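You operate a simulated robot arm through the tools that you are given. There is no shell and no other tool. Be economical: measure what you need, move in short steps, check, and stop when the job is done.

Carry out the task below with a simulated robot arm. There is one attempt and no reset: what you move stays moved.

JOB
Space both gliders out to the red marks and hang the teal cloth strip between them.
Fine: free the blue rail lever to slide them, lock it again; pinch and drop nothing. Where these are worked on the way, their far stop is far enough and under half their travel is too little: blue rail lever.
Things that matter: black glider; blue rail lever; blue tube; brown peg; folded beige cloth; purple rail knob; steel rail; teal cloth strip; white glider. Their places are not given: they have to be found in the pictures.

The check looks at the end state, three seconds after you hand in, the way a careful person would. Anything else that was tipped, shoved, dropped, spilled or broken makes it a failure. Flat cloth is picked up by pressing the open fingertips on it (5 to 10 N) and closing them slowly along it; thin cloth reads only 2 to 8 mm in the jaws.

ROBOT AND FRAMES
A 7-joint arm with a two-finger parallel gripper, fixed in place. Base frame: the origin is at the foot of the arm, x ahead of it, y to its left, z up. Lengths are in mm, angles in degrees, forces in N, time in s.
With the tool pointing down near the work surface it reaches from about 260 to 720 mm from the base axis. Its first joint turns from -115.0 to 115.0 degrees. Payload 3.91 kg.
Tool frame: the origin (TCP) lies between the finger pads and is the grasp point; the fingertips stand 30 mm ahead of it; z points along the fingers, y is the line along which they close. The gripper opens to 110 mm. The fingers are 20 mm wide and 10 mm thick; the gripper's body (48 by 112 mm) begins 55 mm behind the TCP.
Orientation is that of the tool frame in the base frame, as [roll, pitch, yaw] about the fixed x, y, z axes, in that order (R = Rz(yaw) Ry(pitch) Rx(roll)). With the fingers straight down and closing along the base's y, the tool's x points along the base's -x, its y along +y and its z along -z.

CONTROLS
- The arm moves only by the tool drive_tool. Its argument "rows" is text: rows parted by semicolons, each of 6 numbers parted by spaces: the shift along the base's x, y, z in mm, then the turn, a rotation vector about the base's x, y, z in degrees. In form: dx dy dz wx wy wz; .... A call has 1 to 10 rows; each row shifts and turns the commanded pose from where the row before left it. "fingers" is the opening in per cent of the stroke, from 0 (shut) to 100 (fully open), set as the call begins (left out, the last holds). Each row takes 0.2 s and may step no farther than 50 mm and 8.6 degrees from the row before; otherwise, or with a gripper value out of range, the whole call is refused. A pose out of reach is approached as far as the arm can. The call stops where the force on the tool passes 60 N (or 10 N more than at its start, if that is more) or the arm is blocked; 0.2 s more then pass. Each finger travels about 108 mm/s and halts on what it meets, pressing with about 33 N; the grip force reading is that of the motor and also rises with nothing between the fingers. The clock runs only during rows and for 0.2 s after the last one: add rows that do not move to give the fingers time. It gives the time, the measured TCP pose, the force on the tool (base axes), the opening and the grip force at its end, in the units of the frame above (readings bear some noise), with the torque about the TCP (base axes, N m) and any sound that the robot's microphone picked up.
- Cameras (640 x 400 px; columns grow to the right, rows downward): "scene" is fixed at [52.1, 636.5, 1745.6]; the picture's right is [-0.65, -0.76, 0.00], its down [-0.35, 0.30, -0.89] and it looks along [0.67, -0.57, -0.47] (base axes); focal length 372 px, centre (320, 200). "wrist" rides on the gripper at [72, 17, -103] in the tool frame; the picture's right is [-0.23, 0.97, 0.00], its down [-0.76, -0.18, -0.62] and it looks along [-0.61, -0.14, 0.78] (tool axes); focal length 222 px, centre (320, 200).
- camera(camera): a new picture of that camera. No time passes.
- slide_trunk(by): slides the trunk up (or, below 0, down) by that many mm; the arm rides with it, the base frame stays. It gives what a move gives, with no picture.
- probe_pixels(camera, pixels): for up to 12 pixels [column, row] of the newest picture of that camera ("zoom" is the newest enlarged one), the place [x, y, z] in the base frame of the surface seen there, good to about 2 mm, but the place of the scene camera against the robot may be out by one fixed shift of up to 18 mm in any direction. No time passes.
- close_up(camera, box): a new picture of the part [left, top, right, bottom] of that camera's present view, enlarged. No time passes.
- close_job(): hands the job in; it is judged then, once.

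Keep the steps short. Do not move on a guess: measure, check each grasp and each placing, and mend mistakes. In all there are 80 turns and 34 pictures (those below and enlarged ones count). Leave the gripper open and the arm clear of the work at the hand-in unless told otherwise, and finish with a single line.

The tools are called after "Request:" by a JSON object that holds its "name" and its "arguments". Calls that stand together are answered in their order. drive_tool: Moves the arm, as the interface text tells. Its arguments: {"type":"object","properties":{"rows":{"type":"string"},"fingers":{"type":"number"}},"required":["rows"]} The other tools are called the same way: slide_trunk (by) slides the trunk up or down; camera (camera) takes a picture; probe_pixels (camera, pixels) gives the place of the surface under pixels of a picture; close_up (camera, box) takes an enlarged picture of a part of a camera's view; close_job () hands the job in.

At the start:

```text
time_s: 0.0
tcp_pos: [456.5, -112.5, 1505.5]
tool_rot: [179.9, 0.0, -179.9]
force: [-0.1, -0.3, 0.4]
wrist_torque: [0.0, 0.03, 0.02]
gripper_width: 109.7
grasp_force: 0.1
trunk travel left (down, up): [-900.0, 90.0]
```

scene: 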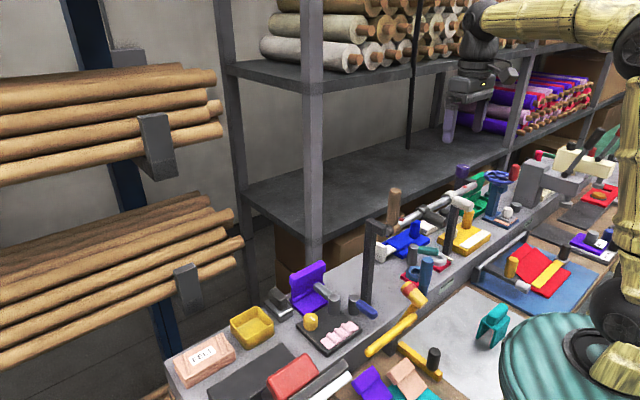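
wrist: 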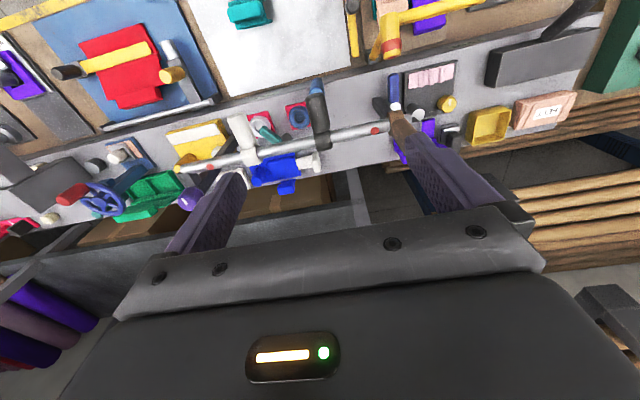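

I see a cluttered bench with a steel rail near the scene pixels (380-470, 180-260). I'll enlarge both views to identify the parts.

Request:
{"name": "close_up", "arguments": {"camera": "scene", "box": [340, 150, 540, 310]}}

Request:
{"name": "close_up", "arguments": {"camera": "wrist", "box": [160, 60, 480, 220]}}

```text
2.50 times, centred on (440, 230) of scene
```

zoom: 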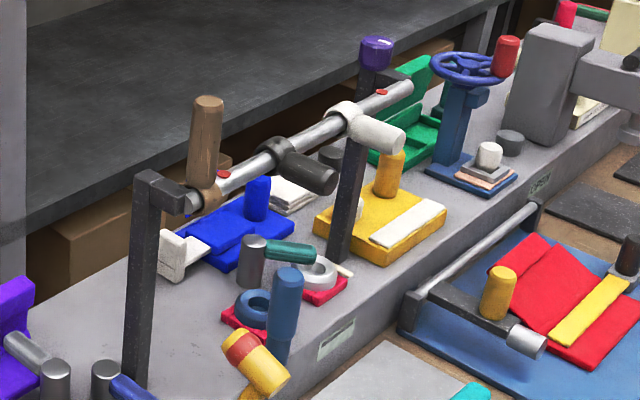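

```text
2.00 times, centred on (320, 140) of wrist
```

zoom: 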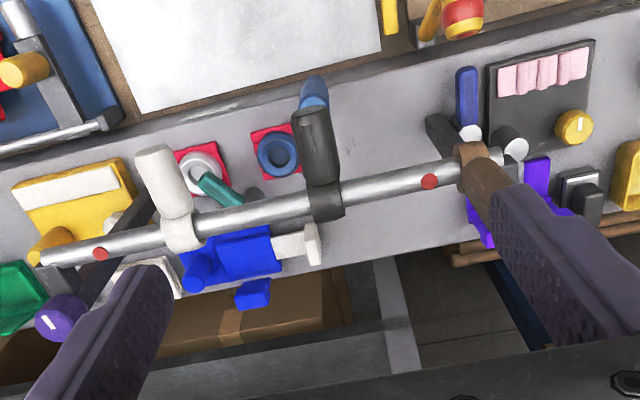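

The rail carries a white and a black glider, with red marks on it. The lever, teal strip and peg still need identifying, so I'll look at the lower part of the scene and the wrist's right side.

Request:
{"name": "close_up", "arguments": {"camera": "scene", "box": [260, 220, 440, 400]}}

Request:
{"name": "close_up", "arguments": {"camera": "wrist", "box": [340, 50, 500, 170]}}

Request:
{"name": "close_up", "arguments": {"camera": "scene", "box": [375, 170, 495, 270]}}

```text
2.22 times, centred on (350, 310) of scene
```

zoom: 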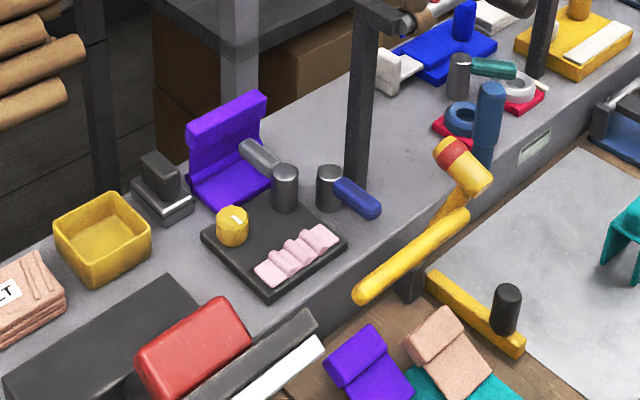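

```text
3.33 times, centred on (420, 110) of wrist
```

zoom: 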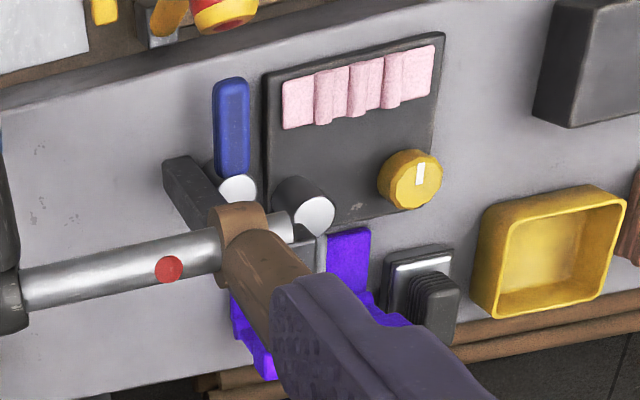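

```text
4.00 times, centred on (435, 220) of scene
```

zoom: 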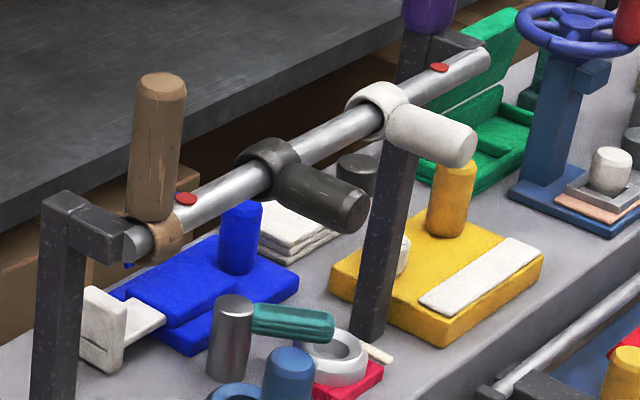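

The candidate blue lever is the dark blue handle on a grey post at scene px (360,308). There is teal material at px (410,390). I'll measure key points.

Request:
{"name": "probe_pixels", "arguments": {"camera": "zoom", "pixels": [[186, 198], [440, 67], [275, 150], [340, 205], [385, 100], [455, 145], [158, 85], [155, 240], [290, 320], [235, 300], [428, 10], [128, 265]]}}

Request:
{"name": "probe_pixels", "arguments": {"camera": "scene", "pixels": [[352, 298], [365, 310], [342, 298], [427, 265], [410, 370], [420, 393], [370, 380], [490, 325], [402, 400], [390, 300], [440, 350], [330, 295]]}}

Request:
{"name": "probe_pixels", "arguments": {"camera": "wrist", "pixels": [[374, 150], [210, 187], [398, 127], [396, 92], [396, 106], [316, 105], [241, 130], [270, 152], [288, 187], [265, 127], [430, 78], [248, 12]]}}

```text
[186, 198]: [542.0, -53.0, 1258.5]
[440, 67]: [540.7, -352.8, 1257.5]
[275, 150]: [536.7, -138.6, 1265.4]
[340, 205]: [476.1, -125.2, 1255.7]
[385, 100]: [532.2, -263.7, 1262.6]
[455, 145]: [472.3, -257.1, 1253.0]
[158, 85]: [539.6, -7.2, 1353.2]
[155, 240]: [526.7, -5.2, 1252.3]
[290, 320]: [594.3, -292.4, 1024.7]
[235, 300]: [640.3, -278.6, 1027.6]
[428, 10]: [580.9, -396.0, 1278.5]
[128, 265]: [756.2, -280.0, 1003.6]
```

```text
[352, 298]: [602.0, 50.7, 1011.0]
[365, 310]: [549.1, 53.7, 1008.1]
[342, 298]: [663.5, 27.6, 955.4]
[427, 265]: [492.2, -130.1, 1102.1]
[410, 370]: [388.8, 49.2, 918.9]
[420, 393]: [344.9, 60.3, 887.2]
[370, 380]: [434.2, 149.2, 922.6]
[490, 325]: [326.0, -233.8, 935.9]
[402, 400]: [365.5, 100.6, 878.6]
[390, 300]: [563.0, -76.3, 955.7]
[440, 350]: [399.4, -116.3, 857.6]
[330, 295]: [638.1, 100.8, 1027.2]
```

```text
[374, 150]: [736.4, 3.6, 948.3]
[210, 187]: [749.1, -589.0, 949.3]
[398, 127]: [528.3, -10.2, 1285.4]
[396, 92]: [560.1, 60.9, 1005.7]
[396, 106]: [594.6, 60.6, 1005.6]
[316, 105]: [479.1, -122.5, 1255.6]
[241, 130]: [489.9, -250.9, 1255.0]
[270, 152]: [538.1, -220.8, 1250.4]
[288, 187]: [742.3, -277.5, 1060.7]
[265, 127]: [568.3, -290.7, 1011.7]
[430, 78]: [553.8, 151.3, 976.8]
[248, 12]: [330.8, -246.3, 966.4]
```

Rail at z≈1250, x≈537, y 0 to −360. Bench top is about 950. The near table is lower. Next I'll back the arm up toward the base and +y, to look at the teal item near (345,60,887) and at the lever from the wrist.

Request:
{"name": "drive_tool", "arguments": {"rows": "-40 40 0 0 0 0; -40 40 0 0 0 0; -40 40 0 0 0 0; 0 40 0 0 0 0"}}

Request:
{"name": "slide_trunk", "arguments": {"by": -150}}

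Request:
{"name": "camera", "arguments": {"camera": "wrist"}}

```text
refused: row 1 steps farther than a row can; nothing moved
```

```text
time_s: 1.8
tcp_pos: [457.3, -111.7, 1355.9]
tool_rot: [-180.0, -0.1, -179.9]
force: [-0.2, 0.2, 0.1]
wrist_torque: [0.03, -0.02, -0.03]
gripper_width: 109.9
grasp_force: 0.1
trunk travel left (down, up): [-750.0, 240.0]
```

```text
26 pictures are left
```

wrist: 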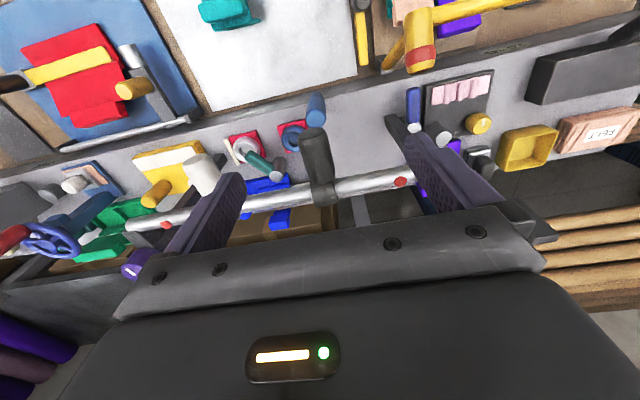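

The arm move was refused because the step exceeded 50 mm. The fingertips are at 1326, just above the rail's height. I'll retract in x first, then shift in y.

Request:
{"name": "drive_tool", "arguments": {"rows": "-40 20 0 0 0 0; -40 20 0 0 0 0; -30 35 0 0 0 0; 0 45 0 0 0 0; 0 40 0 0 0 0"}}

Request:
{"name": "camera", "arguments": {"camera": "wrist"}}

```text
time_s: 3.0
tcp_pos: [346.5, 48.3, 1356.7]
tool_rot: [-180.0, 0.0, -179.9]
force: [0.6, -0.3, 0.2]
wrist_torque: [0.0, -0.01, -0.02]
gripper_width: 110.0
grasp_force: 0.0
trunk travel left (down, up): [-750.0, 240.0]
```

```text
25 pictures are left
```

wrist: 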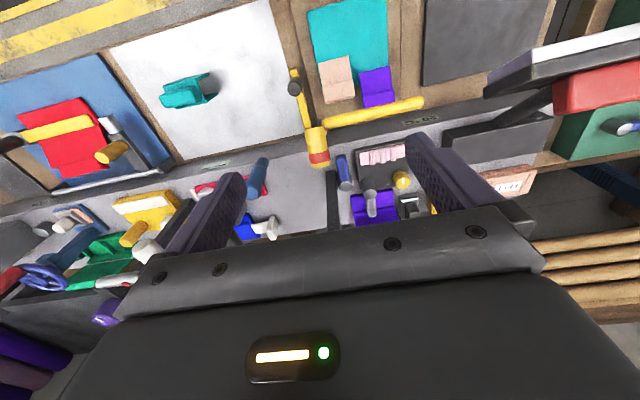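

I see a teal flat piece at (348,40) with beige and purple folded pieces, and a teal arch at (188,90). I'll enlarge both.

Request:
{"name": "close_up", "arguments": {"camera": "wrist", "box": [120, 0, 440, 200]}}

Request:
{"name": "probe_pixels", "arguments": {"camera": "wrist", "pixels": [[312, 20], [345, 20], [385, 20], [350, 48], [338, 85], [376, 90], [342, 170], [342, 185], [165, 95], [185, 95], [205, 85], [210, 105]]}}

```text
2.00 times, centred on (280, 100) of wrist
```

zoom: 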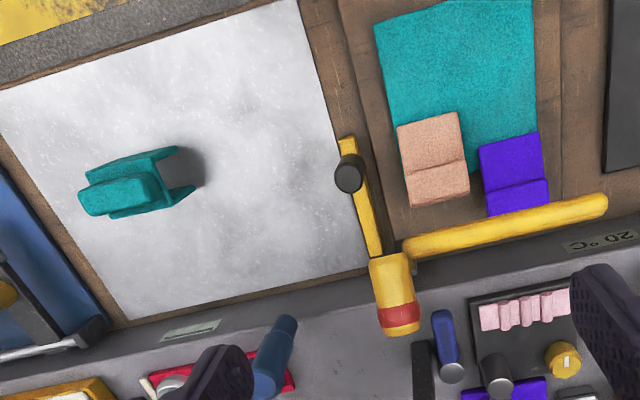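

```text
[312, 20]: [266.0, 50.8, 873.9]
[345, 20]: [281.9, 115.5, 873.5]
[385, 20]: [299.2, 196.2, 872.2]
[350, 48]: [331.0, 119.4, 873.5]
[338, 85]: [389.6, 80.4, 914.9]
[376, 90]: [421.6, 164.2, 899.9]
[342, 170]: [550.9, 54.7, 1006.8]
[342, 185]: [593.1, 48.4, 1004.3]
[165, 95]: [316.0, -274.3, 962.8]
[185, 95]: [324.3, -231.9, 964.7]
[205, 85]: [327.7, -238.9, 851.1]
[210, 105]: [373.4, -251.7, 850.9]
```

I'll check the teal arch and the teal item on the post at scene px (457,233) more closely.

Request:
{"name": "close_up", "arguments": {"camera": "scene", "box": [420, 210, 480, 260]}}

Request:
{"name": "close_up", "arguments": {"camera": "scene", "box": [340, 290, 520, 400]}}

```text
8.00 times, centred on (450, 235) of scene
```

zoom: 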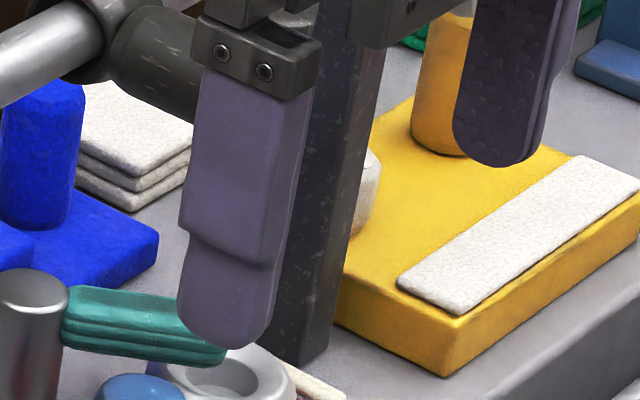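

```text
3.56 times, centred on (430, 345) of scene
```

zoom: 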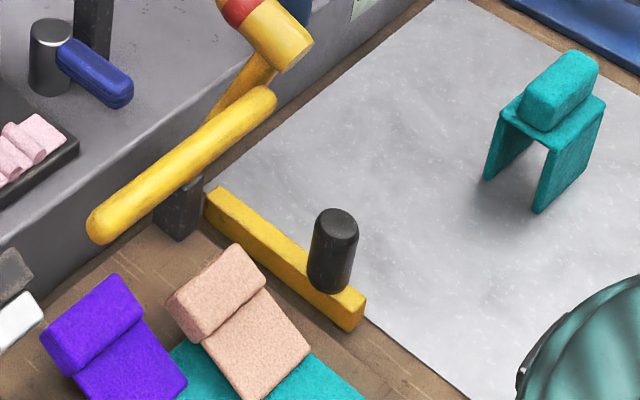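

Still ambiguous: there's a fluted teal item on a grey post at (594,-292,1025) and a flat teal piece at z≈873. I'll shift the wrist to y≈-220 at x≈346 and lower it a bit to see under the rail.

Request:
{"name": "drive_tool", "arguments": {"rows": "0 -45 0 0 0 0; 0 -45 0 0 0 0; 0 -45 0 0 0 0; 0 -45 0 0 0 0; 0 -45 0 0 0 0; 0 -45 0 0 0 0"}}

Request:
{"name": "slide_trunk", "arguments": {"by": -120}}

Request:
{"name": "camera", "arguments": {"camera": "wrist"}}

```text
time_s: 4.3
tcp_pos: [347.8, -223.9, 1354.1]
tool_rot: [180.0, -0.1, -179.8]
force: [-0.4, 0.4, -0.2]
wrist_torque: [0.02, 0.0, 0.0]
gripper_width: 109.6
grasp_force: 0.1
trunk travel left (down, up): [-750.0, 240.0]
```

```text
time_s: 5.8
tcp_pos: [346.3, -223.1, 1234.7]
tool_rot: [-179.9, 0.0, -179.9]
force: [0.3, 0.2, -0.3]
wrist_torque: [-0.01, -0.02, -0.01]
gripper_width: 110.1
grasp_force: 0.1
trunk travel left (down, up): [-630.0, 360.0]
```

```text
21 pictures are left
```

wrist: 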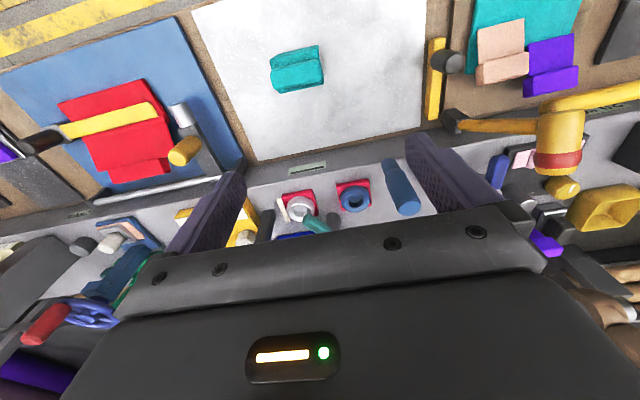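

I'll enlarge the area around the teal item at (315,223) and the rings and blue tube.

Request:
{"name": "close_up", "arguments": {"camera": "wrist", "box": [240, 140, 440, 250]}}

Request:
{"name": "probe_pixels", "arguments": {"camera": "wrist", "pixels": [[302, 218], [322, 228], [333, 219], [388, 165], [412, 208], [300, 205], [353, 195], [375, 190], [282, 210], [270, 220], [295, 236], [318, 200]]}}

```text
3.20 times, centred on (340, 195) of wrist
```

zoom: 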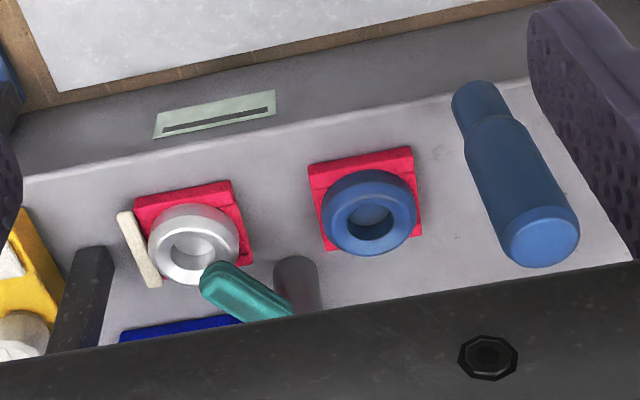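

```text
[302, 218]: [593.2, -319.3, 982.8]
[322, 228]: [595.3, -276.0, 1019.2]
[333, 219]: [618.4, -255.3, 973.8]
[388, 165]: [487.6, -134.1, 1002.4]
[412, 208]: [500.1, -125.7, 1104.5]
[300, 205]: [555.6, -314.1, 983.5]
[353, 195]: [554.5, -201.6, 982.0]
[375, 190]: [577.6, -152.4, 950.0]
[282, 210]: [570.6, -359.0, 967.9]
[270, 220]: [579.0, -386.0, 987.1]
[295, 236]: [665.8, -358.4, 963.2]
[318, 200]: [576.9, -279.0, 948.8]
```

The teal item here is a lever on a post, resembling the others. I need to see the teal flat piece fully. I'll move to about (265, 60), and also enlarge the scene's right side.

Request:
{"name": "drive_tool", "arguments": {"rows": "0 45 0 0 0 0; 0 45 0 0 0 0; -20 45 0 0 0 0; -20 45 0 0 0 0; -20 45 0 0 0 0; -20 45 0 0 0 0; 0 45 0 0 0 0"}}

Request:
{"name": "camera", "arguments": {"camera": "wrist"}}

Request:
{"name": "close_up", "arguments": {"camera": "scene", "box": [460, 140, 640, 300]}}

```text
time_s: 7.5
tcp_pos: [288.8, 104.7, 1213.9]
tool_rot: [-179.9, 0.0, -180.0]
force: [0.9, 0.8, -0.1]
wrist_torque: [-0.03, 0.01, -0.03]
gripper_width: 109.9
grasp_force: 0.1
out of reach, approached as far as the arm can: row 5, 6
trunk travel left (down, up): [-630.0, 360.0]
```

```text
19 pictures are left
```

wrist: 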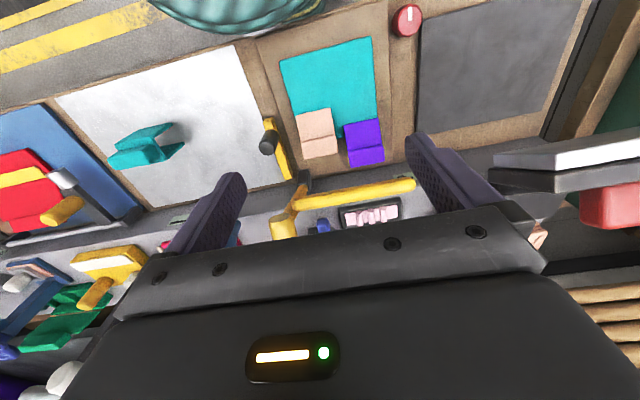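

```text
2.50 times, centred on (550, 220) of scene
```

zoom: 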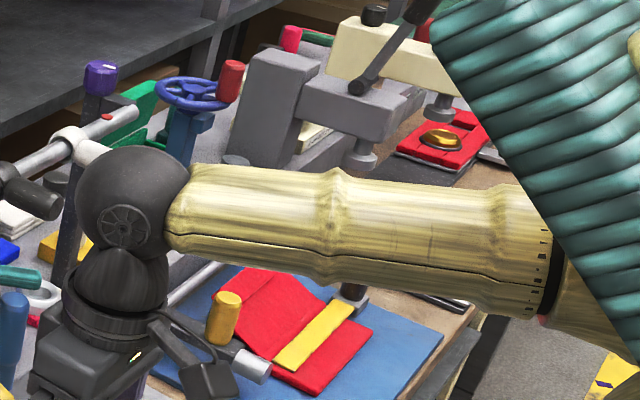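

I want a more horizontal look beneath the rail. I'll go to y≈-230, tilting the tool forward about 32°, staying well in front of the rail.

Request:
{"name": "drive_tool", "arguments": {"rows": "10 -45 0 0 0 0; 10 -45 0 0 0 0; 0 -45 0 0 0 0; 0 -45 0 0 0 0; 0 -45 0 0 -8 0; 0 -45 0 0 -8 0; 0 -45 0 0 -8 0; 0 -30 0 0 -8 0"}}

Request:
{"name": "camera", "arguments": {"camera": "wrist"}}

```text
time_s: 9.2
tcp_pos: [307.4, -240.7, 1215.7]
tool_rot: [-179.9, 32.1, 179.9]
force: [0.5, -0.3, -0.1]
wrist_torque: [-0.01, 0.06, -0.03]
gripper_width: 110.2
grasp_force: 0.1
trunk travel left (down, up): [-630.0, 360.0]
```

```text
17 pictures are left
```

wrist: 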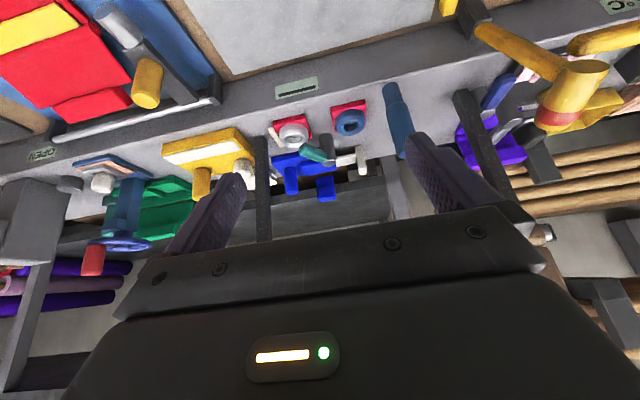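

Request:
{"name": "close_up", "arguments": {"camera": "wrist", "box": [140, 60, 420, 220]}}

Request:
{"name": "close_up", "arguments": {"camera": "wrist", "box": [360, 0, 640, 170]}}

```text
2.29 times, centred on (280, 140) of wrist
```

zoom: 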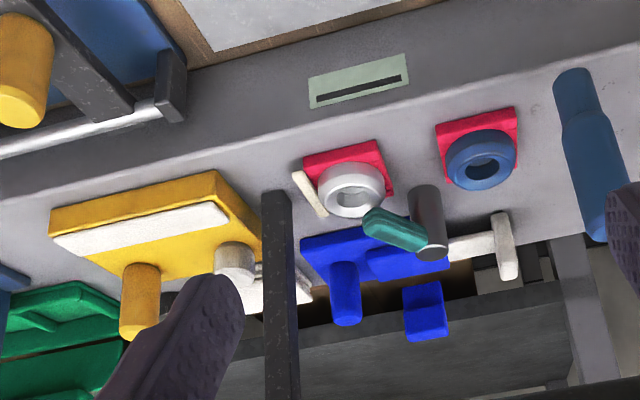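

```text
2.29 times, centred on (500, 85) of wrist
```

zoom: 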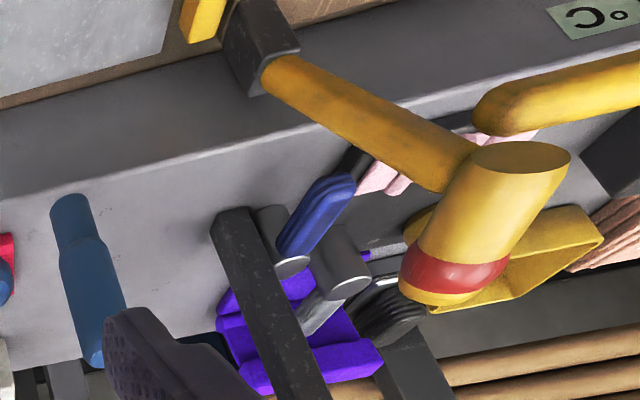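

Both blue and teal are grip levers on posts. The beige folded stack is probably the labelled item at scene (205,360). I still need to find the teal strip for certain, so I'll survey the left side. I'm untilting and moving toward +y while turning.

Request:
{"name": "drive_tool", "arguments": {"rows": "0 45 5 0 8 0; 0 45 5 0 8 0; 0 45 5 0 8 0; 0 45 5 0 8 0; 0 45 0 0 0 0; 0 45 0 0 0 0; 0 40 0 0 0 8; 0 40 0 0 0 8; -10 40 0 0 0 8; -10 40 0 0 0 8"}}

Request:
{"name": "camera", "arguments": {"camera": "wrist"}}

```text
time_s: 11.4
tcp_pos: [287.6, 191.3, 1232.9]
tool_rot: [-180.0, 0.0, -147.8]
force: [-0.4, 0.3, 0.7]
wrist_torque: [-0.03, -0.03, -0.02]
gripper_width: 110.0
grasp_force: 0.0
trunk travel left (down, up): [-630.0, 360.0]
```

```text
14 pictures are left
```

wrist: 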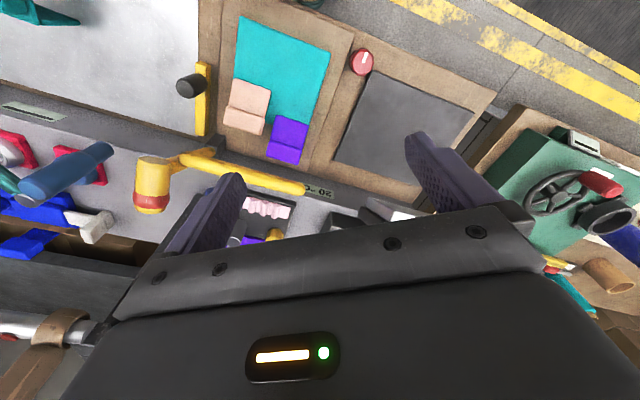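

There's another teal patch at (575,295). I'll measure it and the mat's corners.

Request:
{"name": "probe_pixels", "arguments": {"camera": "wrist", "pixels": [[245, 20], [325, 50], [240, 78], [318, 120], [275, 60], [340, 40], [225, 110], [570, 290], [585, 305], [605, 270], [555, 265], [270, 90]]}}

Request:
{"name": "close_up", "arguments": {"camera": "wrist", "box": [480, 110, 640, 330]}}

```text
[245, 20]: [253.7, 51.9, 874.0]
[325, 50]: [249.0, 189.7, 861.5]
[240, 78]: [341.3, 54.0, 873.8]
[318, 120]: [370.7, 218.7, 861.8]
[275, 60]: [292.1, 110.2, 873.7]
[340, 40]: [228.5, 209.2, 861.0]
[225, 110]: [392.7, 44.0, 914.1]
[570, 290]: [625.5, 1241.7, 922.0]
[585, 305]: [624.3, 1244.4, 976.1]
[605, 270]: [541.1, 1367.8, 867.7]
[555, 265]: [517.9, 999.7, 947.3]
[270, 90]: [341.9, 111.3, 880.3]
```

```text
1.82 times, centred on (560, 220) of wrist
```

zoom: 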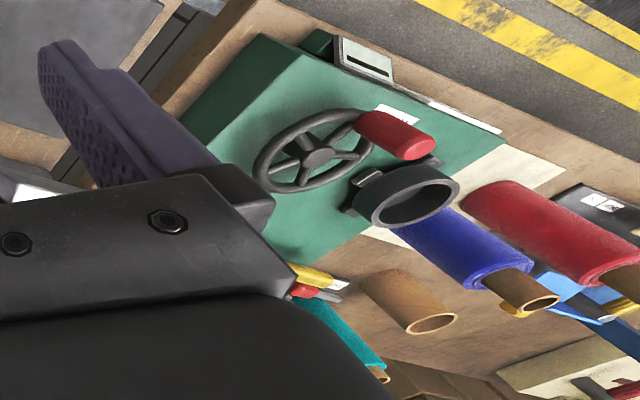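

The teal mat is a 12 mm slab, so it's unlikely to be a thin strip. I'll take a fresh scene picture now the arm has moved.

Request:
{"name": "camera", "arguments": {"camera": "scene"}}

```text
12 pictures are left
```

scene: 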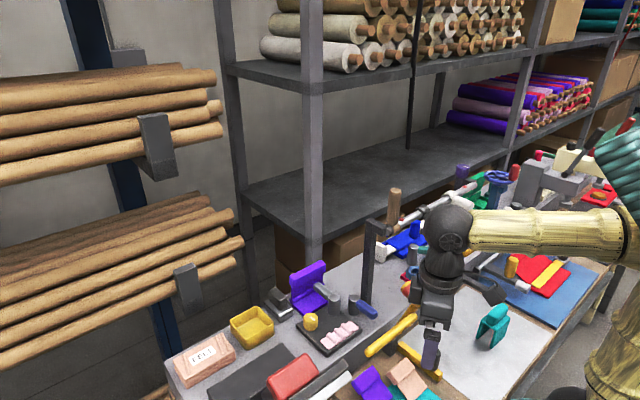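

Not conclusive. I'll survey the right side (y < −400) with the wrist camera. I'm raising the trunk first for a wide view.

Request:
{"name": "drive_tool", "arguments": {"rows": "0 -40 0 0 0 -8; 0 -40 0 0 0 -8; 0 -45 0 0 0 -8; 10 -45 0 0 0 -8; 10 -45 0 0 0 0; 0 -45 0 0 0 0; 0 -45 0 0 0 -8; 0 -45 0 0 0 -8; 0 -45 0 0 0 -8; 0 -45 0 0 0 -8"}}

Request:
{"name": "drive_tool", "arguments": {"rows": "0 -45 0 0 0 -8; 0 -45 0 0 0 0; 0 -45 0 0 0 0; 0 -45 0 0 0 0"}}

Request:
{"name": "camera", "arguments": {"camera": "wrist"}}

```text
time_s: 13.7
tcp_pos: [309.2, -250.9, 1233.2]
tool_rot: [180.0, 0.0, 148.0]
force: [0.0, 0.0, 0.4]
wrist_torque: [0.03, 0.0, 0.01]
gripper_width: 109.8
grasp_force: 0.0
trunk travel left (down, up): [-630.0, 360.0]
```

```text
time_s: 14.7
tcp_pos: [308.9, -433.3, 1232.7]
tool_rot: [179.9, -0.1, 140.0]
force: [-0.2, -0.9, 0.4]
wrist_torque: [0.04, 0.0, 0.0]
gripper_width: 110.1
grasp_force: 0.0
trunk travel left (down, up): [-630.0, 360.0]
```

```text
11 pictures are left
```

wrist: 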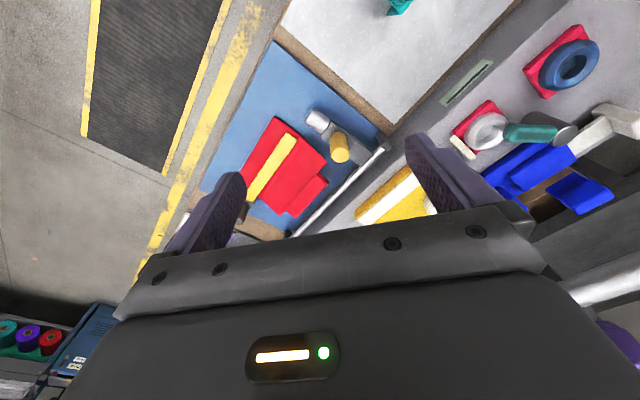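

No strip there. I'll zoom on the teal item next to the grey ring at (530,132), which is close now.

Request:
{"name": "close_up", "arguments": {"camera": "wrist", "box": [440, 80, 640, 220]}}

Request:
{"name": "probe_pixels", "arguments": {"camera": "wrist", "pixels": [[508, 131], [520, 131], [535, 132], [550, 133], [530, 126], [530, 139], [565, 134], [605, 125], [545, 165], [590, 195], [462, 148], [398, 205]]}}

```text
2.86 times, centred on (540, 150) of wrist
```

zoom: 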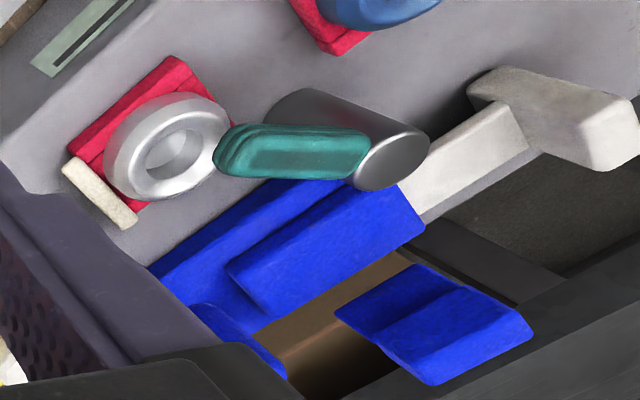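

```text
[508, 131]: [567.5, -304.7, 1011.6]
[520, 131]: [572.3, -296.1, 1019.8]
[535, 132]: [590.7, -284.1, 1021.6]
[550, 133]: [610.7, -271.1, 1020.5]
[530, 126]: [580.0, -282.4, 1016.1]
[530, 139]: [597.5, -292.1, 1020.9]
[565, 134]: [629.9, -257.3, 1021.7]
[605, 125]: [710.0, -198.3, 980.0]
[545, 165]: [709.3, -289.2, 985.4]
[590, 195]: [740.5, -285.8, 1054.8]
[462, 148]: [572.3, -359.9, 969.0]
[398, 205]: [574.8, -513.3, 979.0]
```

The teal item is a ridged grip lever. The remaining reachable candidates are the teal arch on the white plate and the teal mat. I'll move the camera close to the arch.

Request:
{"name": "drive_tool", "arguments": {"rows": "-20 40 0 0 0 8; -20 40 0 0 0 8; -20 40 0 0 0 8; -20 40 0 0 0 8; -20 40 0 0 0 8"}}

Request:
{"name": "slide_trunk", "arguments": {"by": -80}}

Request:
{"name": "close_up", "arguments": {"camera": "wrist", "box": [140, 0, 500, 220]}}

```text
time_s: 15.8
tcp_pos: [207.1, -228.3, 1233.3]
tool_rot: [-180.0, 0.1, -179.8]
force: [-0.2, 0.1, 0.1]
wrist_torque: [0.01, -0.03, 0.01]
gripper_width: 110.0
grasp_force: 0.0
trunk travel left (down, up): [-630.0, 360.0]
```

```text
time_s: 17.0
tcp_pos: [208.5, -229.0, 1154.3]
tool_rot: [179.9, 0.0, -179.9]
force: [0.5, -0.1, 0.6]
wrist_torque: [-0.01, 0.0, 0.04]
gripper_width: 110.2
grasp_force: 0.0
trunk travel left (down, up): [-550.0, 440.0]
```

```text
1.78 times, centred on (320, 110) of wrist
```

zoom: 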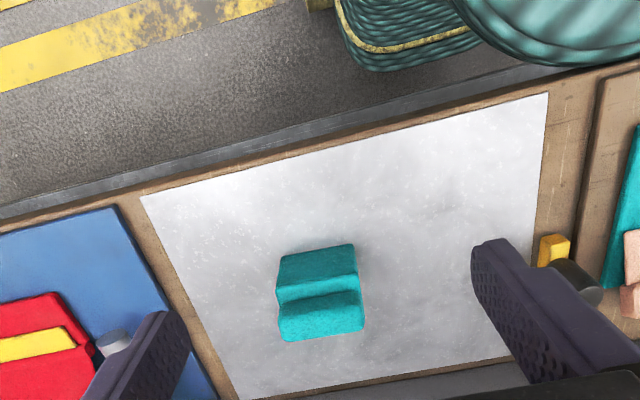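

Request:
{"name": "probe_pixels", "arguments": {"camera": "zoom", "pixels": [[282, 262], [353, 250], [280, 290], [356, 280], [282, 330], [360, 325], [320, 270], [320, 300], [320, 325], [360, 300], [320, 255], [320, 240]]}}

Request:
{"name": "probe_pixels", "arguments": {"camera": "scene", "pixels": [[486, 333], [497, 310], [503, 320], [492, 345], [481, 338], [490, 318], [355, 385], [375, 375], [398, 365], [412, 382], [428, 396], [205, 350]]}}

```text
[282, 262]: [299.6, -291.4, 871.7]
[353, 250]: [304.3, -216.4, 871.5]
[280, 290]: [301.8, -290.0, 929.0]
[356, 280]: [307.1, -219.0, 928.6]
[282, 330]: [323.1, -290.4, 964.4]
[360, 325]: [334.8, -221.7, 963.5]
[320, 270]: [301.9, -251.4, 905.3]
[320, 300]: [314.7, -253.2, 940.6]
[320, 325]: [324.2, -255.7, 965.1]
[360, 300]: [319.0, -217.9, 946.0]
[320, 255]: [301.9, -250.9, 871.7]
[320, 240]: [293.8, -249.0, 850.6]
```

```text
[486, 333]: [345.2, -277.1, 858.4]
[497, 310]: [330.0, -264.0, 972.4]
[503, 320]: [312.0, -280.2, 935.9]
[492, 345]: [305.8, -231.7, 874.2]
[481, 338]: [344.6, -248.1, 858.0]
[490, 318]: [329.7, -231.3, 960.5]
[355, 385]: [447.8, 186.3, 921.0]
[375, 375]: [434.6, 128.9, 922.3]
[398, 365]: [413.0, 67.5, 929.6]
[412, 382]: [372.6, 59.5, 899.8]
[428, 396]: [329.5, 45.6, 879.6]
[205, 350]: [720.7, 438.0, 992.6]
```

The arch is a rigid felt-textured stand about 70 mm wide. Next I'll view the teal mat closely from x≈230, y≈100.

Request:
{"name": "drive_tool", "arguments": {"rows": "10 45 0 0 0 0; 10 45 0 0 0 0; 20 45 0 0 0 0; 20 45 0 0 0 0; 20 45 0 0 0 0; 0 45 0 0 0 0; 0 45 0 0 0 0"}}

Request:
{"name": "close_up", "arguments": {"camera": "wrist", "box": [200, 0, 520, 200]}}

```text
time_s: 18.6
tcp_pos: [297.6, 53.9, 1145.3]
tool_rot: [-179.9, 0.1, -180.0]
force: [-0.1, 1.0, -0.2]
wrist_torque: [0.0, 0.0, 0.06]
gripper_width: 109.9
grasp_force: 0.0
out of reach, approached as far as the arm can: row 2, 3, 4
trunk travel left (down, up): [-550.0, 440.0]
```

```text
2.00 times, centred on (360, 100) of wrist
```

zoom: 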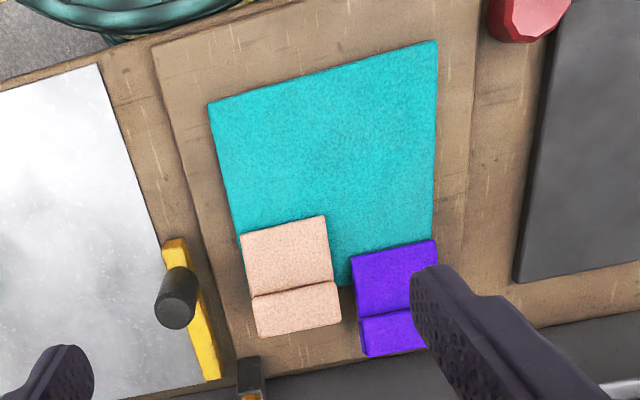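

Request:
{"name": "probe_pixels", "arguments": {"camera": "zoom", "pixels": [[212, 106], [434, 44], [230, 225], [430, 235], [345, 283], [345, 310], [200, 140], [445, 120], [290, 250], [290, 310], [395, 270], [390, 330]]}}

```text
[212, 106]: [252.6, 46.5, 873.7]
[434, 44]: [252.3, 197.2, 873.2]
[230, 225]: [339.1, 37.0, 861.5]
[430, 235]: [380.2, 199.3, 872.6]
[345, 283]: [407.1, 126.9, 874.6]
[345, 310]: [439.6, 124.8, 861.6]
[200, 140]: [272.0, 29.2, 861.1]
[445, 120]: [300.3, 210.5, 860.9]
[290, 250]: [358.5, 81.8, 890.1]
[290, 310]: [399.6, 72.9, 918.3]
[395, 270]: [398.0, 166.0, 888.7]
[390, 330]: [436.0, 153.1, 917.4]
```

The teal sheet is a thick slab with a folding station, not a strip. I'll raise up and look over the right part of the bench and the rail with a forward tilt.

Request:
{"name": "slide_trunk", "arguments": {"by": 230}}

Request:
{"name": "drive_tool", "arguments": {"rows": "20 -45 0 0 0 0; 10 -45 0 0 0 0; 10 -45 0 0 0 0; 0 -45 0 0 0 0; 0 -45 0 0 0 0; 0 -45 0 0 0 0; 0 -45 0 0 0 0; 0 -45 0 0 -8 0; 10 -45 0 0 -8 0; 10 -45 0 0 -8 0"}}

Request:
{"name": "camera", "arguments": {"camera": "wrist"}}

```text
time_s: 21.0
tcp_pos: [298.3, 54.5, 1374.7]
tool_rot: [-180.0, 0.1, -179.9]
force: [-0.1, -0.2, -0.6]
wrist_torque: [0.01, 0.01, 0.02]
gripper_width: 109.7
grasp_force: 0.1
trunk travel left (down, up): [-780.0, 210.0]
```

```text
time_s: 23.2
tcp_pos: [356.7, -400.4, 1375.7]
tool_rot: [179.9, 24.1, 179.9]
force: [-0.1, 0.4, -0.2]
wrist_torque: [-0.01, -0.01, 0.0]
gripper_width: 110.2
grasp_force: 0.2
trunk travel left (down, up): [-780.0, 210.0]
```

```text
7 pictures are left
```

wrist: 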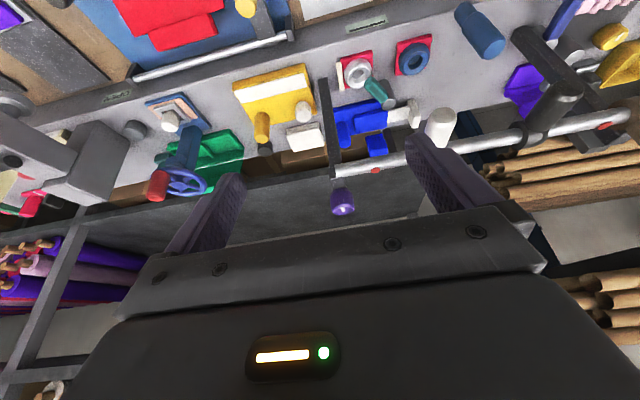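

No new teal object. I'll enlarge the rail region here to understand how the gliders take a strip.

Request:
{"name": "close_up", "arguments": {"camera": "wrist", "box": [320, 0, 640, 200]}}

Request:
{"name": "probe_pixels", "arguments": {"camera": "wrist", "pixels": [[305, 137], [304, 112], [376, 171], [605, 126], [440, 122], [440, 150], [565, 95], [535, 130], [342, 205], [478, 20], [375, 90], [560, 20]]}}

```text
2.00 times, centred on (480, 100) of wrist
```

zoom: 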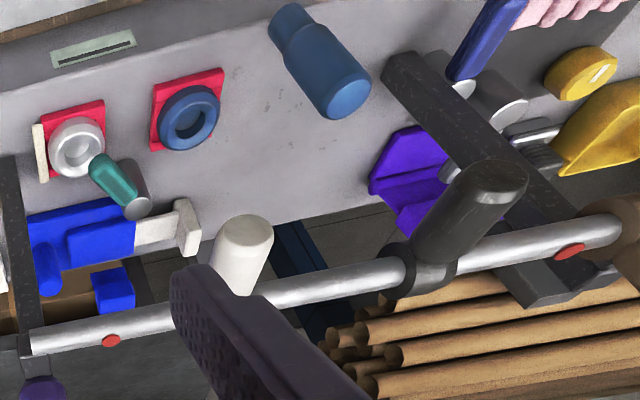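

```text
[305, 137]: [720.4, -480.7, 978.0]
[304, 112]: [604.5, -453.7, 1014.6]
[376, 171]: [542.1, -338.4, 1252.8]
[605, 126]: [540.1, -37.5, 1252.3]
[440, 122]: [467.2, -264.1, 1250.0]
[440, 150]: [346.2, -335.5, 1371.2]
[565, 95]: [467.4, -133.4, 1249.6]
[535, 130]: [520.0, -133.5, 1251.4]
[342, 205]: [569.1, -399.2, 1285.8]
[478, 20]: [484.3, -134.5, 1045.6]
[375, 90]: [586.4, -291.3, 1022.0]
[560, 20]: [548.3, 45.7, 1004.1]
```

Comparing the red marks, the scene camera is off by about (0, +15, −5.5) to be added. The marks are at y≈−37.5 and −338.4 (wrist). Now I'll measure the blue lever's surroundings and the yellow lever near it, from the existing pictures.

Request:
{"name": "probe_pixels", "arguments": {"camera": "scene", "pixels": [[354, 299], [374, 314], [360, 306], [366, 295], [372, 225], [362, 290], [378, 344], [410, 322], [395, 332], [407, 290], [311, 321], [345, 330]]}}

Request:
{"name": "probe_pixels", "arguments": {"camera": "wrist", "pixels": [[518, 35], [540, 60], [572, 95], [590, 130], [552, 40], [550, 45], [565, 60], [575, 5], [330, 90], [330, 170], [322, 150], [530, 48]]}}

```text
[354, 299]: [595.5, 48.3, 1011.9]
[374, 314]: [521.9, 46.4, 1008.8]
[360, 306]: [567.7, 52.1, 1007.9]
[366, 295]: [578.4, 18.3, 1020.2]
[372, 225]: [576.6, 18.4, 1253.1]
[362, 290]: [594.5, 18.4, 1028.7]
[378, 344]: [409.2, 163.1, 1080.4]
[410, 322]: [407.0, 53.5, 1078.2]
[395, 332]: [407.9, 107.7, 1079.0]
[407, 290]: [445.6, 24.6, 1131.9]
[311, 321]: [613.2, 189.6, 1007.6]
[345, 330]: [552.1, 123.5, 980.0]
```

```text
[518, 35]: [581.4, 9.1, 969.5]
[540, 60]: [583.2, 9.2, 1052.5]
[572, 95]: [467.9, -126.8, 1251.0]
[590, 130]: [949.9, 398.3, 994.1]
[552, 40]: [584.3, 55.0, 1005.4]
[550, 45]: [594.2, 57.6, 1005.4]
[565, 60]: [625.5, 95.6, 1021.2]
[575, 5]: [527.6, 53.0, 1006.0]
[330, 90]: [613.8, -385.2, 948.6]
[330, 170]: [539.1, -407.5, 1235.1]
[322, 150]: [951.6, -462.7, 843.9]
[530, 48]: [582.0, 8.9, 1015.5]
```

The blue lever pivots at about (600,57), with its handle pointing toward the robot (tip ≈(522,57), top z 1005). The rail post stands at y 9–33 on its −y side, so the free swing is toward +y. The yellow lever (x≈409–470, z up to ~1150) stands in front. I'll approach leaning from the +y side with closed fingers. First I'll untilt, turn and go left, high up.

Request:
{"name": "drive_tool", "arguments": {"rows": "0 45 0 0 8 0; 0 45 0 0 8 0; 0 45 0 0 8 0; 0 45 0 0 0 0; 0 45 0 0 0 0; 0 45 0 0 0 0; 0 45 0 0 0 -8; 0 45 0 0 0 -8; 0 45 0 0 0 -8; 0 45 0 0 0 -8", "fingers": 0}}

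Request:
{"name": "drive_tool", "arguments": {"rows": "5 45 0 0 0 -8; 5 40 0 0 0 -8; 0 40 0 0 0 -8; 0 40 0 0 0 -8; 0 10 0 0 0 -8; 0 0 0 0 0 -8; 0 0 0 0 0 -8; 0 0 0 0 0 -2"}}

Request:
{"name": "drive_tool", "arguments": {"rows": "30 0 0 -8 0 0; 30 0 0 -8 0 0; 30 0 0 -8 0 0; 40 0 0 -8 0 0; 40 0 0 0 0 0"}}

```text
time_s: 25.4
tcp_pos: [356.2, 56.4, 1374.8]
tool_rot: [-179.8, -0.1, 148.0]
force: [0.2, 0.3, -0.3]
wrist_torque: [0.0, -0.02, -0.01]
gripper_width: 0.1
grasp_force: 32.8
trunk travel left (down, up): [-780.0, 210.0]
```

```text
time_s: 27.2
tcp_pos: [366.9, 230.0, 1375.4]
tool_rot: [180.0, 0.1, 90.1]
force: [-0.4, -0.2, 0.3]
wrist_torque: [0.04, -0.01, 0.02]
gripper_width: 0.0
grasp_force: 33.0
trunk travel left (down, up): [-780.0, 210.0]
```

```text
time_s: 28.4
tcp_pos: [538.3, 230.6, 1374.3]
tool_rot: [-179.7, 32.1, 90.3]
force: [1.3, 0.4, -1.5]
wrist_torque: [-0.04, 0.03, -0.02]
gripper_width: 0.2
grasp_force: 33.2
trunk travel left (down, up): [-780.0, 210.0]
```

In place at (538,230,1374), leaning 32°. I'll lower the trunk by 243 mm.

Request:
{"name": "slide_trunk", "arguments": {"by": -243}}

Request:
{"name": "drive_tool", "arguments": {"rows": "0 -45 0 0 0 0; 0 -45 0 0 0 0; -3 -35 0 0 0 0"}}

Request:
{"name": "close_up", "arguments": {"camera": "scene", "box": [300, 200, 460, 350]}}

```text
time_s: 31.0
tcp_pos: [536.5, 230.8, 1133.6]
tool_rot: [-179.9, 32.0, 90.1]
force: [-0.4, -0.4, -0.2]
wrist_torque: [0.04, 0.01, 0.01]
gripper_width: 0.0
grasp_force: 33.1
trunk travel left (down, up): [-537.0, 453.0]
```

```text
time_s: 31.8
tcp_pos: [533.4, 104.1, 1132.3]
tool_rot: [-179.9, 32.0, 90.1]
force: [-0.3, 0.2, -0.2]
wrist_torque: [0.0, 0.01, -0.01]
gripper_width: 0.1
grasp_force: 32.7
trunk travel left (down, up): [-537.0, 453.0]
```

```text
2.67 times, centred on (380, 275) of scene
```

zoom: 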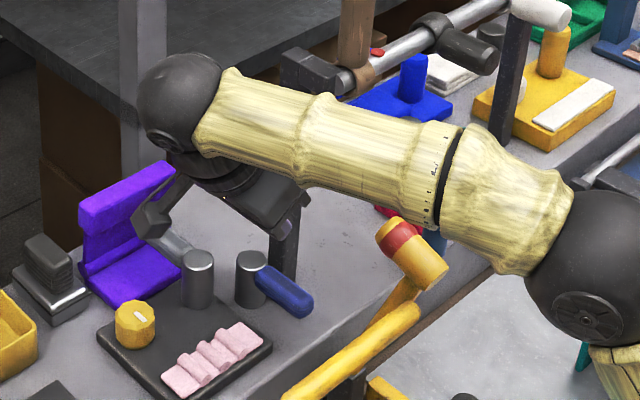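

The forearm runs close above the yellow lever. I'll measure the clearance before going lower.

Request:
{"name": "probe_pixels", "arguments": {"camera": "zoom", "pixels": [[220, 130], [300, 170], [370, 200], [420, 215], [520, 260], [580, 280], [400, 240], [430, 270], [385, 232], [180, 90], [270, 215], [285, 280]]}}

```text
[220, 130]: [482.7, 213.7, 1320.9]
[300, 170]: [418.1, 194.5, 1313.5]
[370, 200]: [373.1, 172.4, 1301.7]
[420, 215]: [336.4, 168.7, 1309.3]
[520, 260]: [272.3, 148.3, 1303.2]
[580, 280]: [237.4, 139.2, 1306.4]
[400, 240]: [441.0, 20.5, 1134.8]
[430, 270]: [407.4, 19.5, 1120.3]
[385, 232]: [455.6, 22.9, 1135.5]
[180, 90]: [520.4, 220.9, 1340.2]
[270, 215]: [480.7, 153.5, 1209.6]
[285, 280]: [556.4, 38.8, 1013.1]
```

Clearances are fine: forearm bottom will be ≈1135 with y>90, yellow bar top ≈1092, head y<65. I'll move in along the tool axis to the −y side of the blue handle.

Request:
{"name": "drive_tool", "arguments": {"rows": "0 -20 -32 0 0 0; 0 -20 -32 0 0 0; 0 -22 -32 0 0 0; 0 -22 -30 0 0 0"}}

```text
time_s: 32.8
tcp_pos: [533.1, 21.3, 1008.1]
tool_rot: [179.9, 32.0, 90.2]
force: [1.1, 10.4, 6.1]
wrist_torque: [-0.54, -0.23, 0.44]
gripper_width: 0.1
grasp_force: 33.5
trunk travel left (down, up): [-537.0, 453.0]
```

Reading of +10 N in y, with torque placing contact about 40 mm to +x and 60 mm up. That means the gripper body touches the rail post lightly. I'll back off along the axis, shift x by −20 and come in again.

Request:
{"name": "drive_tool", "arguments": {"rows": "0 12 18 0 0 0; -10 0 0 0 0 0; -11 0 0 0 0 0; 0 -12 -20 0 0 0; 0 0 -3 0 0 0"}}

```text
time_s: 34.0
tcp_pos: [512.8, 21.3, 1001.4]
tool_rot: [179.9, 32.0, 90.1]
force: [0.6, 0.0, 0.8]
wrist_torque: [0.01, -0.02, 0.02]
gripper_width: 0.1
grasp_force: 33.2
trunk travel left (down, up): [-537.0, 453.0]
```

Free now. I'll shift y +9 so the body clears the post, then x +20 to get behind the handle, then push gently to +y.

Request:
{"name": "drive_tool", "arguments": {"rows": "0 9 0 0 0 0; 10 0 0 0 0 0; 8 0 0 0 0 0; 0 4 0 0 0 0; 0 5 0 0 0 0"}}

```text
time_s: 35.2
tcp_pos: [530.2, 37.1, 1002.6]
tool_rot: [179.9, 31.9, 90.0]
force: [-4.9, -3.2, 1.7]
wrist_torque: [0.05, -0.04, 0.05]
gripper_width: 0.0
grasp_force: 33.3
trunk travel left (down, up): [-537.0, 453.0]
```

Light contact with the handle. I'll push along its arc in small steps toward +y.

Request:
{"name": "drive_tool", "arguments": {"rows": "-1 9 0 0 0 0; -1 10 0 0 0 0; -1 10 0 0 0 0; 1 10 0 0 0 0"}}

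```text
time_s: 36.2
tcp_pos: [528.7, 77.4, 1003.4]
tool_rot: [-179.9, 32.0, 90.1]
force: [-0.1, -3.3, 0.5]
wrist_torque: [0.03, -0.05, -0.04]
gripper_width: 0.0
grasp_force: 33.4
trunk travel left (down, up): [-537.0, 453.0]
```

The handle follows with about 3 N of resistance. Continuing along the arc.

Request:
{"name": "drive_tool", "arguments": {"rows": "4 10 0 0 0 0; 6 9 0 0 0 0; 6 8 0 0 0 0; 9 8 0 0 0 0; 10 7 0 0 0 0"}}

```text
time_s: 37.1
tcp_pos: [540.6, 97.7, 1002.9]
tool_rot: [-178.4, 32.8, 89.5]
force: [-31.5, -15.6, 3.5]
wrist_torque: [0.11, -0.19, 0.3]
gripper_width: 0.1
grasp_force: 32.9
trunk travel left (down, up): [-537.0, 453.0]
stopped in row 4: the force on the tool passed its limit at 69 N (the readings are from after the stop); the commanded pose is now the measured one
```

Firm stop at roughly 50° of swing, with the force along the handle's normal. I'll back off and check visually.

Request:
{"name": "drive_tool", "arguments": {"rows": "-6 -5 0 0 0 0; 0 8 13 0 0 0; 0 20 32 0 0 0; 0 25 40 0 0 0; 0 25 40 0 0 0; 0 25 40 0 0 0; 0 40 0 0 0 0"}}

Request:
{"name": "close_up", "arguments": {"camera": "scene", "box": [300, 240, 420, 340]}}

```text
time_s: 38.7
tcp_pos: [527.4, 211.3, 1155.5]
tool_rot: [-178.7, 32.7, 89.9]
force: [0.1, -0.6, 0.3]
wrist_torque: [0.02, 0.01, 0.01]
gripper_width: 0.0
grasp_force: 32.7
out of reach, approached as far as the arm can: row 6, 7
trunk travel left (down, up): [-537.0, 453.0]
```

```text
4.00 times, centred on (360, 290) of scene
```

zoom: 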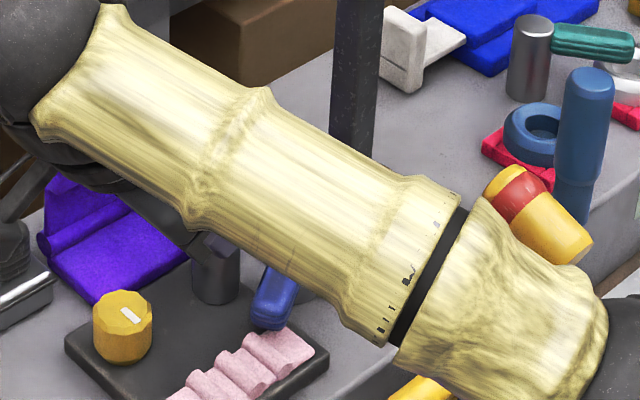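

The lever handle has swung toward the black board. I'll measure its tip.

Request:
{"name": "probe_pixels", "arguments": {"camera": "zoom", "pixels": [[262, 318], [275, 322], [285, 280], [270, 300], [255, 300], [295, 300], [210, 260], [290, 340], [390, 205], [420, 230], [575, 55], [620, 45]]}}

```text
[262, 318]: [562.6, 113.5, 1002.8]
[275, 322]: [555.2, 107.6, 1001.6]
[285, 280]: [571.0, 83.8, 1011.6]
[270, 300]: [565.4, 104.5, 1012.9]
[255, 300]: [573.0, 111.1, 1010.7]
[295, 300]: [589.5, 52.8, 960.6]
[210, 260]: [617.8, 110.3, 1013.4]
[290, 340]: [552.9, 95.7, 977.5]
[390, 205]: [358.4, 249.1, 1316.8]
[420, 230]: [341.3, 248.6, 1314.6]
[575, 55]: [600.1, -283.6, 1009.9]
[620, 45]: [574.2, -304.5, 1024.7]
```

The tip is now near (563,124), about 60° of swing to a hard stop, so the lever is freed. Next, up and out, untilt and unturn, then head for the black glider. I'll grasp its handle so its centre equals the TCP y.

Request:
{"name": "slide_trunk", "arguments": {"by": 250}}

Request:
{"name": "drive_tool", "arguments": {"rows": "-30 0 0 8 0 0; -30 0 0 8 0 0; -30 0 0 8 0 0; -30 0 0 8 0 0; -30 -20 0 0 0 8; 0 -40 0 0 0 8; 0 -40 0 0 0 8; 0 -40 0 0 0 8; 0 -40 0 0 0 8; 0 -40 0 0 0 8", "fingers": 60}}

Request:
{"name": "drive_tool", "arguments": {"rows": "0 -40 0 0 0 8; 0 -40 0 0 0 8; 0 -30 0 0 0 8; 0 0 0 0 0 8; 0 0 0 0 0 8; 0 0 0 0 0 2"}}

```text
time_s: 41.3
tcp_pos: [528.8, 211.2, 1405.5]
tool_rot: [-178.7, 32.8, 89.8]
force: [0.2, -0.8, 0.0]
wrist_torque: [0.04, 0.02, 0.0]
gripper_width: 0.1
grasp_force: 33.2
trunk travel left (down, up): [-787.0, 203.0]
```

```text
time_s: 43.5
tcp_pos: [379.6, -10.7, 1405.9]
tool_rot: [-178.7, 0.5, 137.9]
force: [0.2, 0.1, 0.6]
wrist_torque: [0.01, -0.01, 0.0]
gripper_width: 66.1
grasp_force: 0.0
trunk travel left (down, up): [-787.0, 203.0]
```

```text
time_s: 44.9
tcp_pos: [379.6, -119.3, 1405.5]
tool_rot: [-178.6, 0.7, -180.0]
force: [0.5, -0.2, -0.1]
wrist_torque: [0.02, 0.0, -0.01]
gripper_width: 66.0
grasp_force: 0.1
trunk travel left (down, up): [-787.0, 203.0]
```

I'll fix the small roll, move over the black handle at (475,-125) and descend to z≈1243 with fingers open 66 mm.

Request:
{"name": "drive_tool", "arguments": {"rows": "45 -5 0 1.4 0 0; 45 0 0 0 0 0; 5 0 -40 0 0 0; 0 0 -40 0 0 0; 0 0 -40 0 0 0; 0 0 -20 0 0 0; 0 0 -22 0 0 0"}}

```text
time_s: 46.5
tcp_pos: [473.4, -124.2, 1241.7]
tool_rot: [-180.0, 0.5, 179.8]
force: [0.4, 0.5, 0.3]
wrist_torque: [0.02, 0.0, 0.01]
gripper_width: 66.0
grasp_force: 0.1
trunk travel left (down, up): [-787.0, 203.0]
```

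Request:
{"name": "drive_tool", "arguments": {"rows": "0 0 0 0 0 0; 0 0 0 0 0 0; 0 0 0 0 0 0; 0 0 0 0 0 0", "fingers": 0}}

```text
time_s: 47.5
tcp_pos: [473.8, -125.0, 1242.4]
tool_rot: [-179.9, 0.6, 179.9]
force: [-2.6, 0.0, -4.5]
wrist_torque: [0.0, -0.15, 0.47]
gripper_width: 31.1
grasp_force: 44.6
trunk travel left (down, up): [-787.0, 203.0]
```

The handle is gripped (31 mm diameter) at y≈−125. I'll slide it gently toward +y, 20 mm first, watching the force.

Request:
{"name": "drive_tool", "arguments": {"rows": "0 5 0 0 0 0; 0 7 0 0 0 0; 0 8 0 0 0 0"}}

```text
time_s: 48.3
tcp_pos: [472.5, -104.9, 1242.2]
tool_rot: [179.9, 0.5, 179.8]
force: [-4.6, -1.8, -14.3]
wrist_torque: [-0.06, -0.31, 0.31]
gripper_width: 30.7
grasp_force: 44.2
trunk travel left (down, up): [-787.0, 203.0]
```

It slides freely (2 N). Going on to the mark at y=−37.5.

Request:
{"name": "drive_tool", "arguments": {"rows": "0 12 0 0 0 0; 0 14 0 0 0 0; 0 14 0 0 0 0; 0 14 0 0 0 0; 0 9 0 0 0 0; 0 4 0 0 0 0; 0 0 0 0 0 0"}}

```text
time_s: 49.9
tcp_pos: [473.6, -37.6, 1241.8]
tool_rot: [179.8, 0.4, 179.8]
force: [-9.8, -2.2, -31.5]
wrist_torque: [0.0, 0.36, 0.34]
gripper_width: 30.8
grasp_force: 45.2
trunk travel left (down, up): [-787.0, 203.0]
```

At y=−37.6. I'll release, rise, and go to the white glider (handle y≈−255).

Request:
{"name": "drive_tool", "arguments": {"rows": "0 0 0 0 0 0; 0 0 0 0 0 0; 0 0 0 0 0 0; 0 0 30 0 0 0; 0 0 40 0 0 0", "fingers": 60}}

Request:
{"name": "drive_tool", "arguments": {"rows": "0 -45 0 0 0 0; 0 -45 0 0 0 0; 0 -45 0 0 0 0; 0 -45 0 0 0 0; 0 -37 0 0 0 0; 0 0 0 0 0 0"}}

Request:
{"name": "camera", "arguments": {"camera": "wrist"}}

```text
time_s: 51.1
tcp_pos: [472.6, -36.9, 1313.9]
tool_rot: [-180.0, 0.8, 179.9]
force: [-0.2, 0.3, 0.2]
wrist_torque: [0.01, -0.02, -0.01]
gripper_width: 65.9
grasp_force: 0.0
trunk travel left (down, up): [-787.0, 203.0]
```

```text
time_s: 52.5
tcp_pos: [474.0, -254.4, 1313.4]
tool_rot: [180.0, 0.7, 179.8]
force: [-0.7, 0.0, 0.3]
wrist_torque: [0.0, -0.01, 0.02]
gripper_width: 66.1
grasp_force: 0.1
trunk travel left (down, up): [-787.0, 203.0]
```

```text
3 pictures are left
```

wrist: 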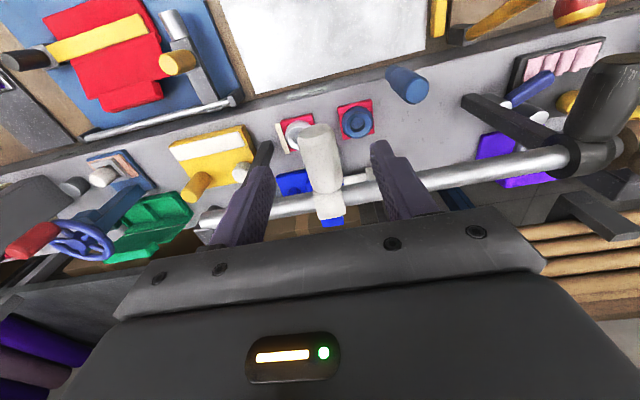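

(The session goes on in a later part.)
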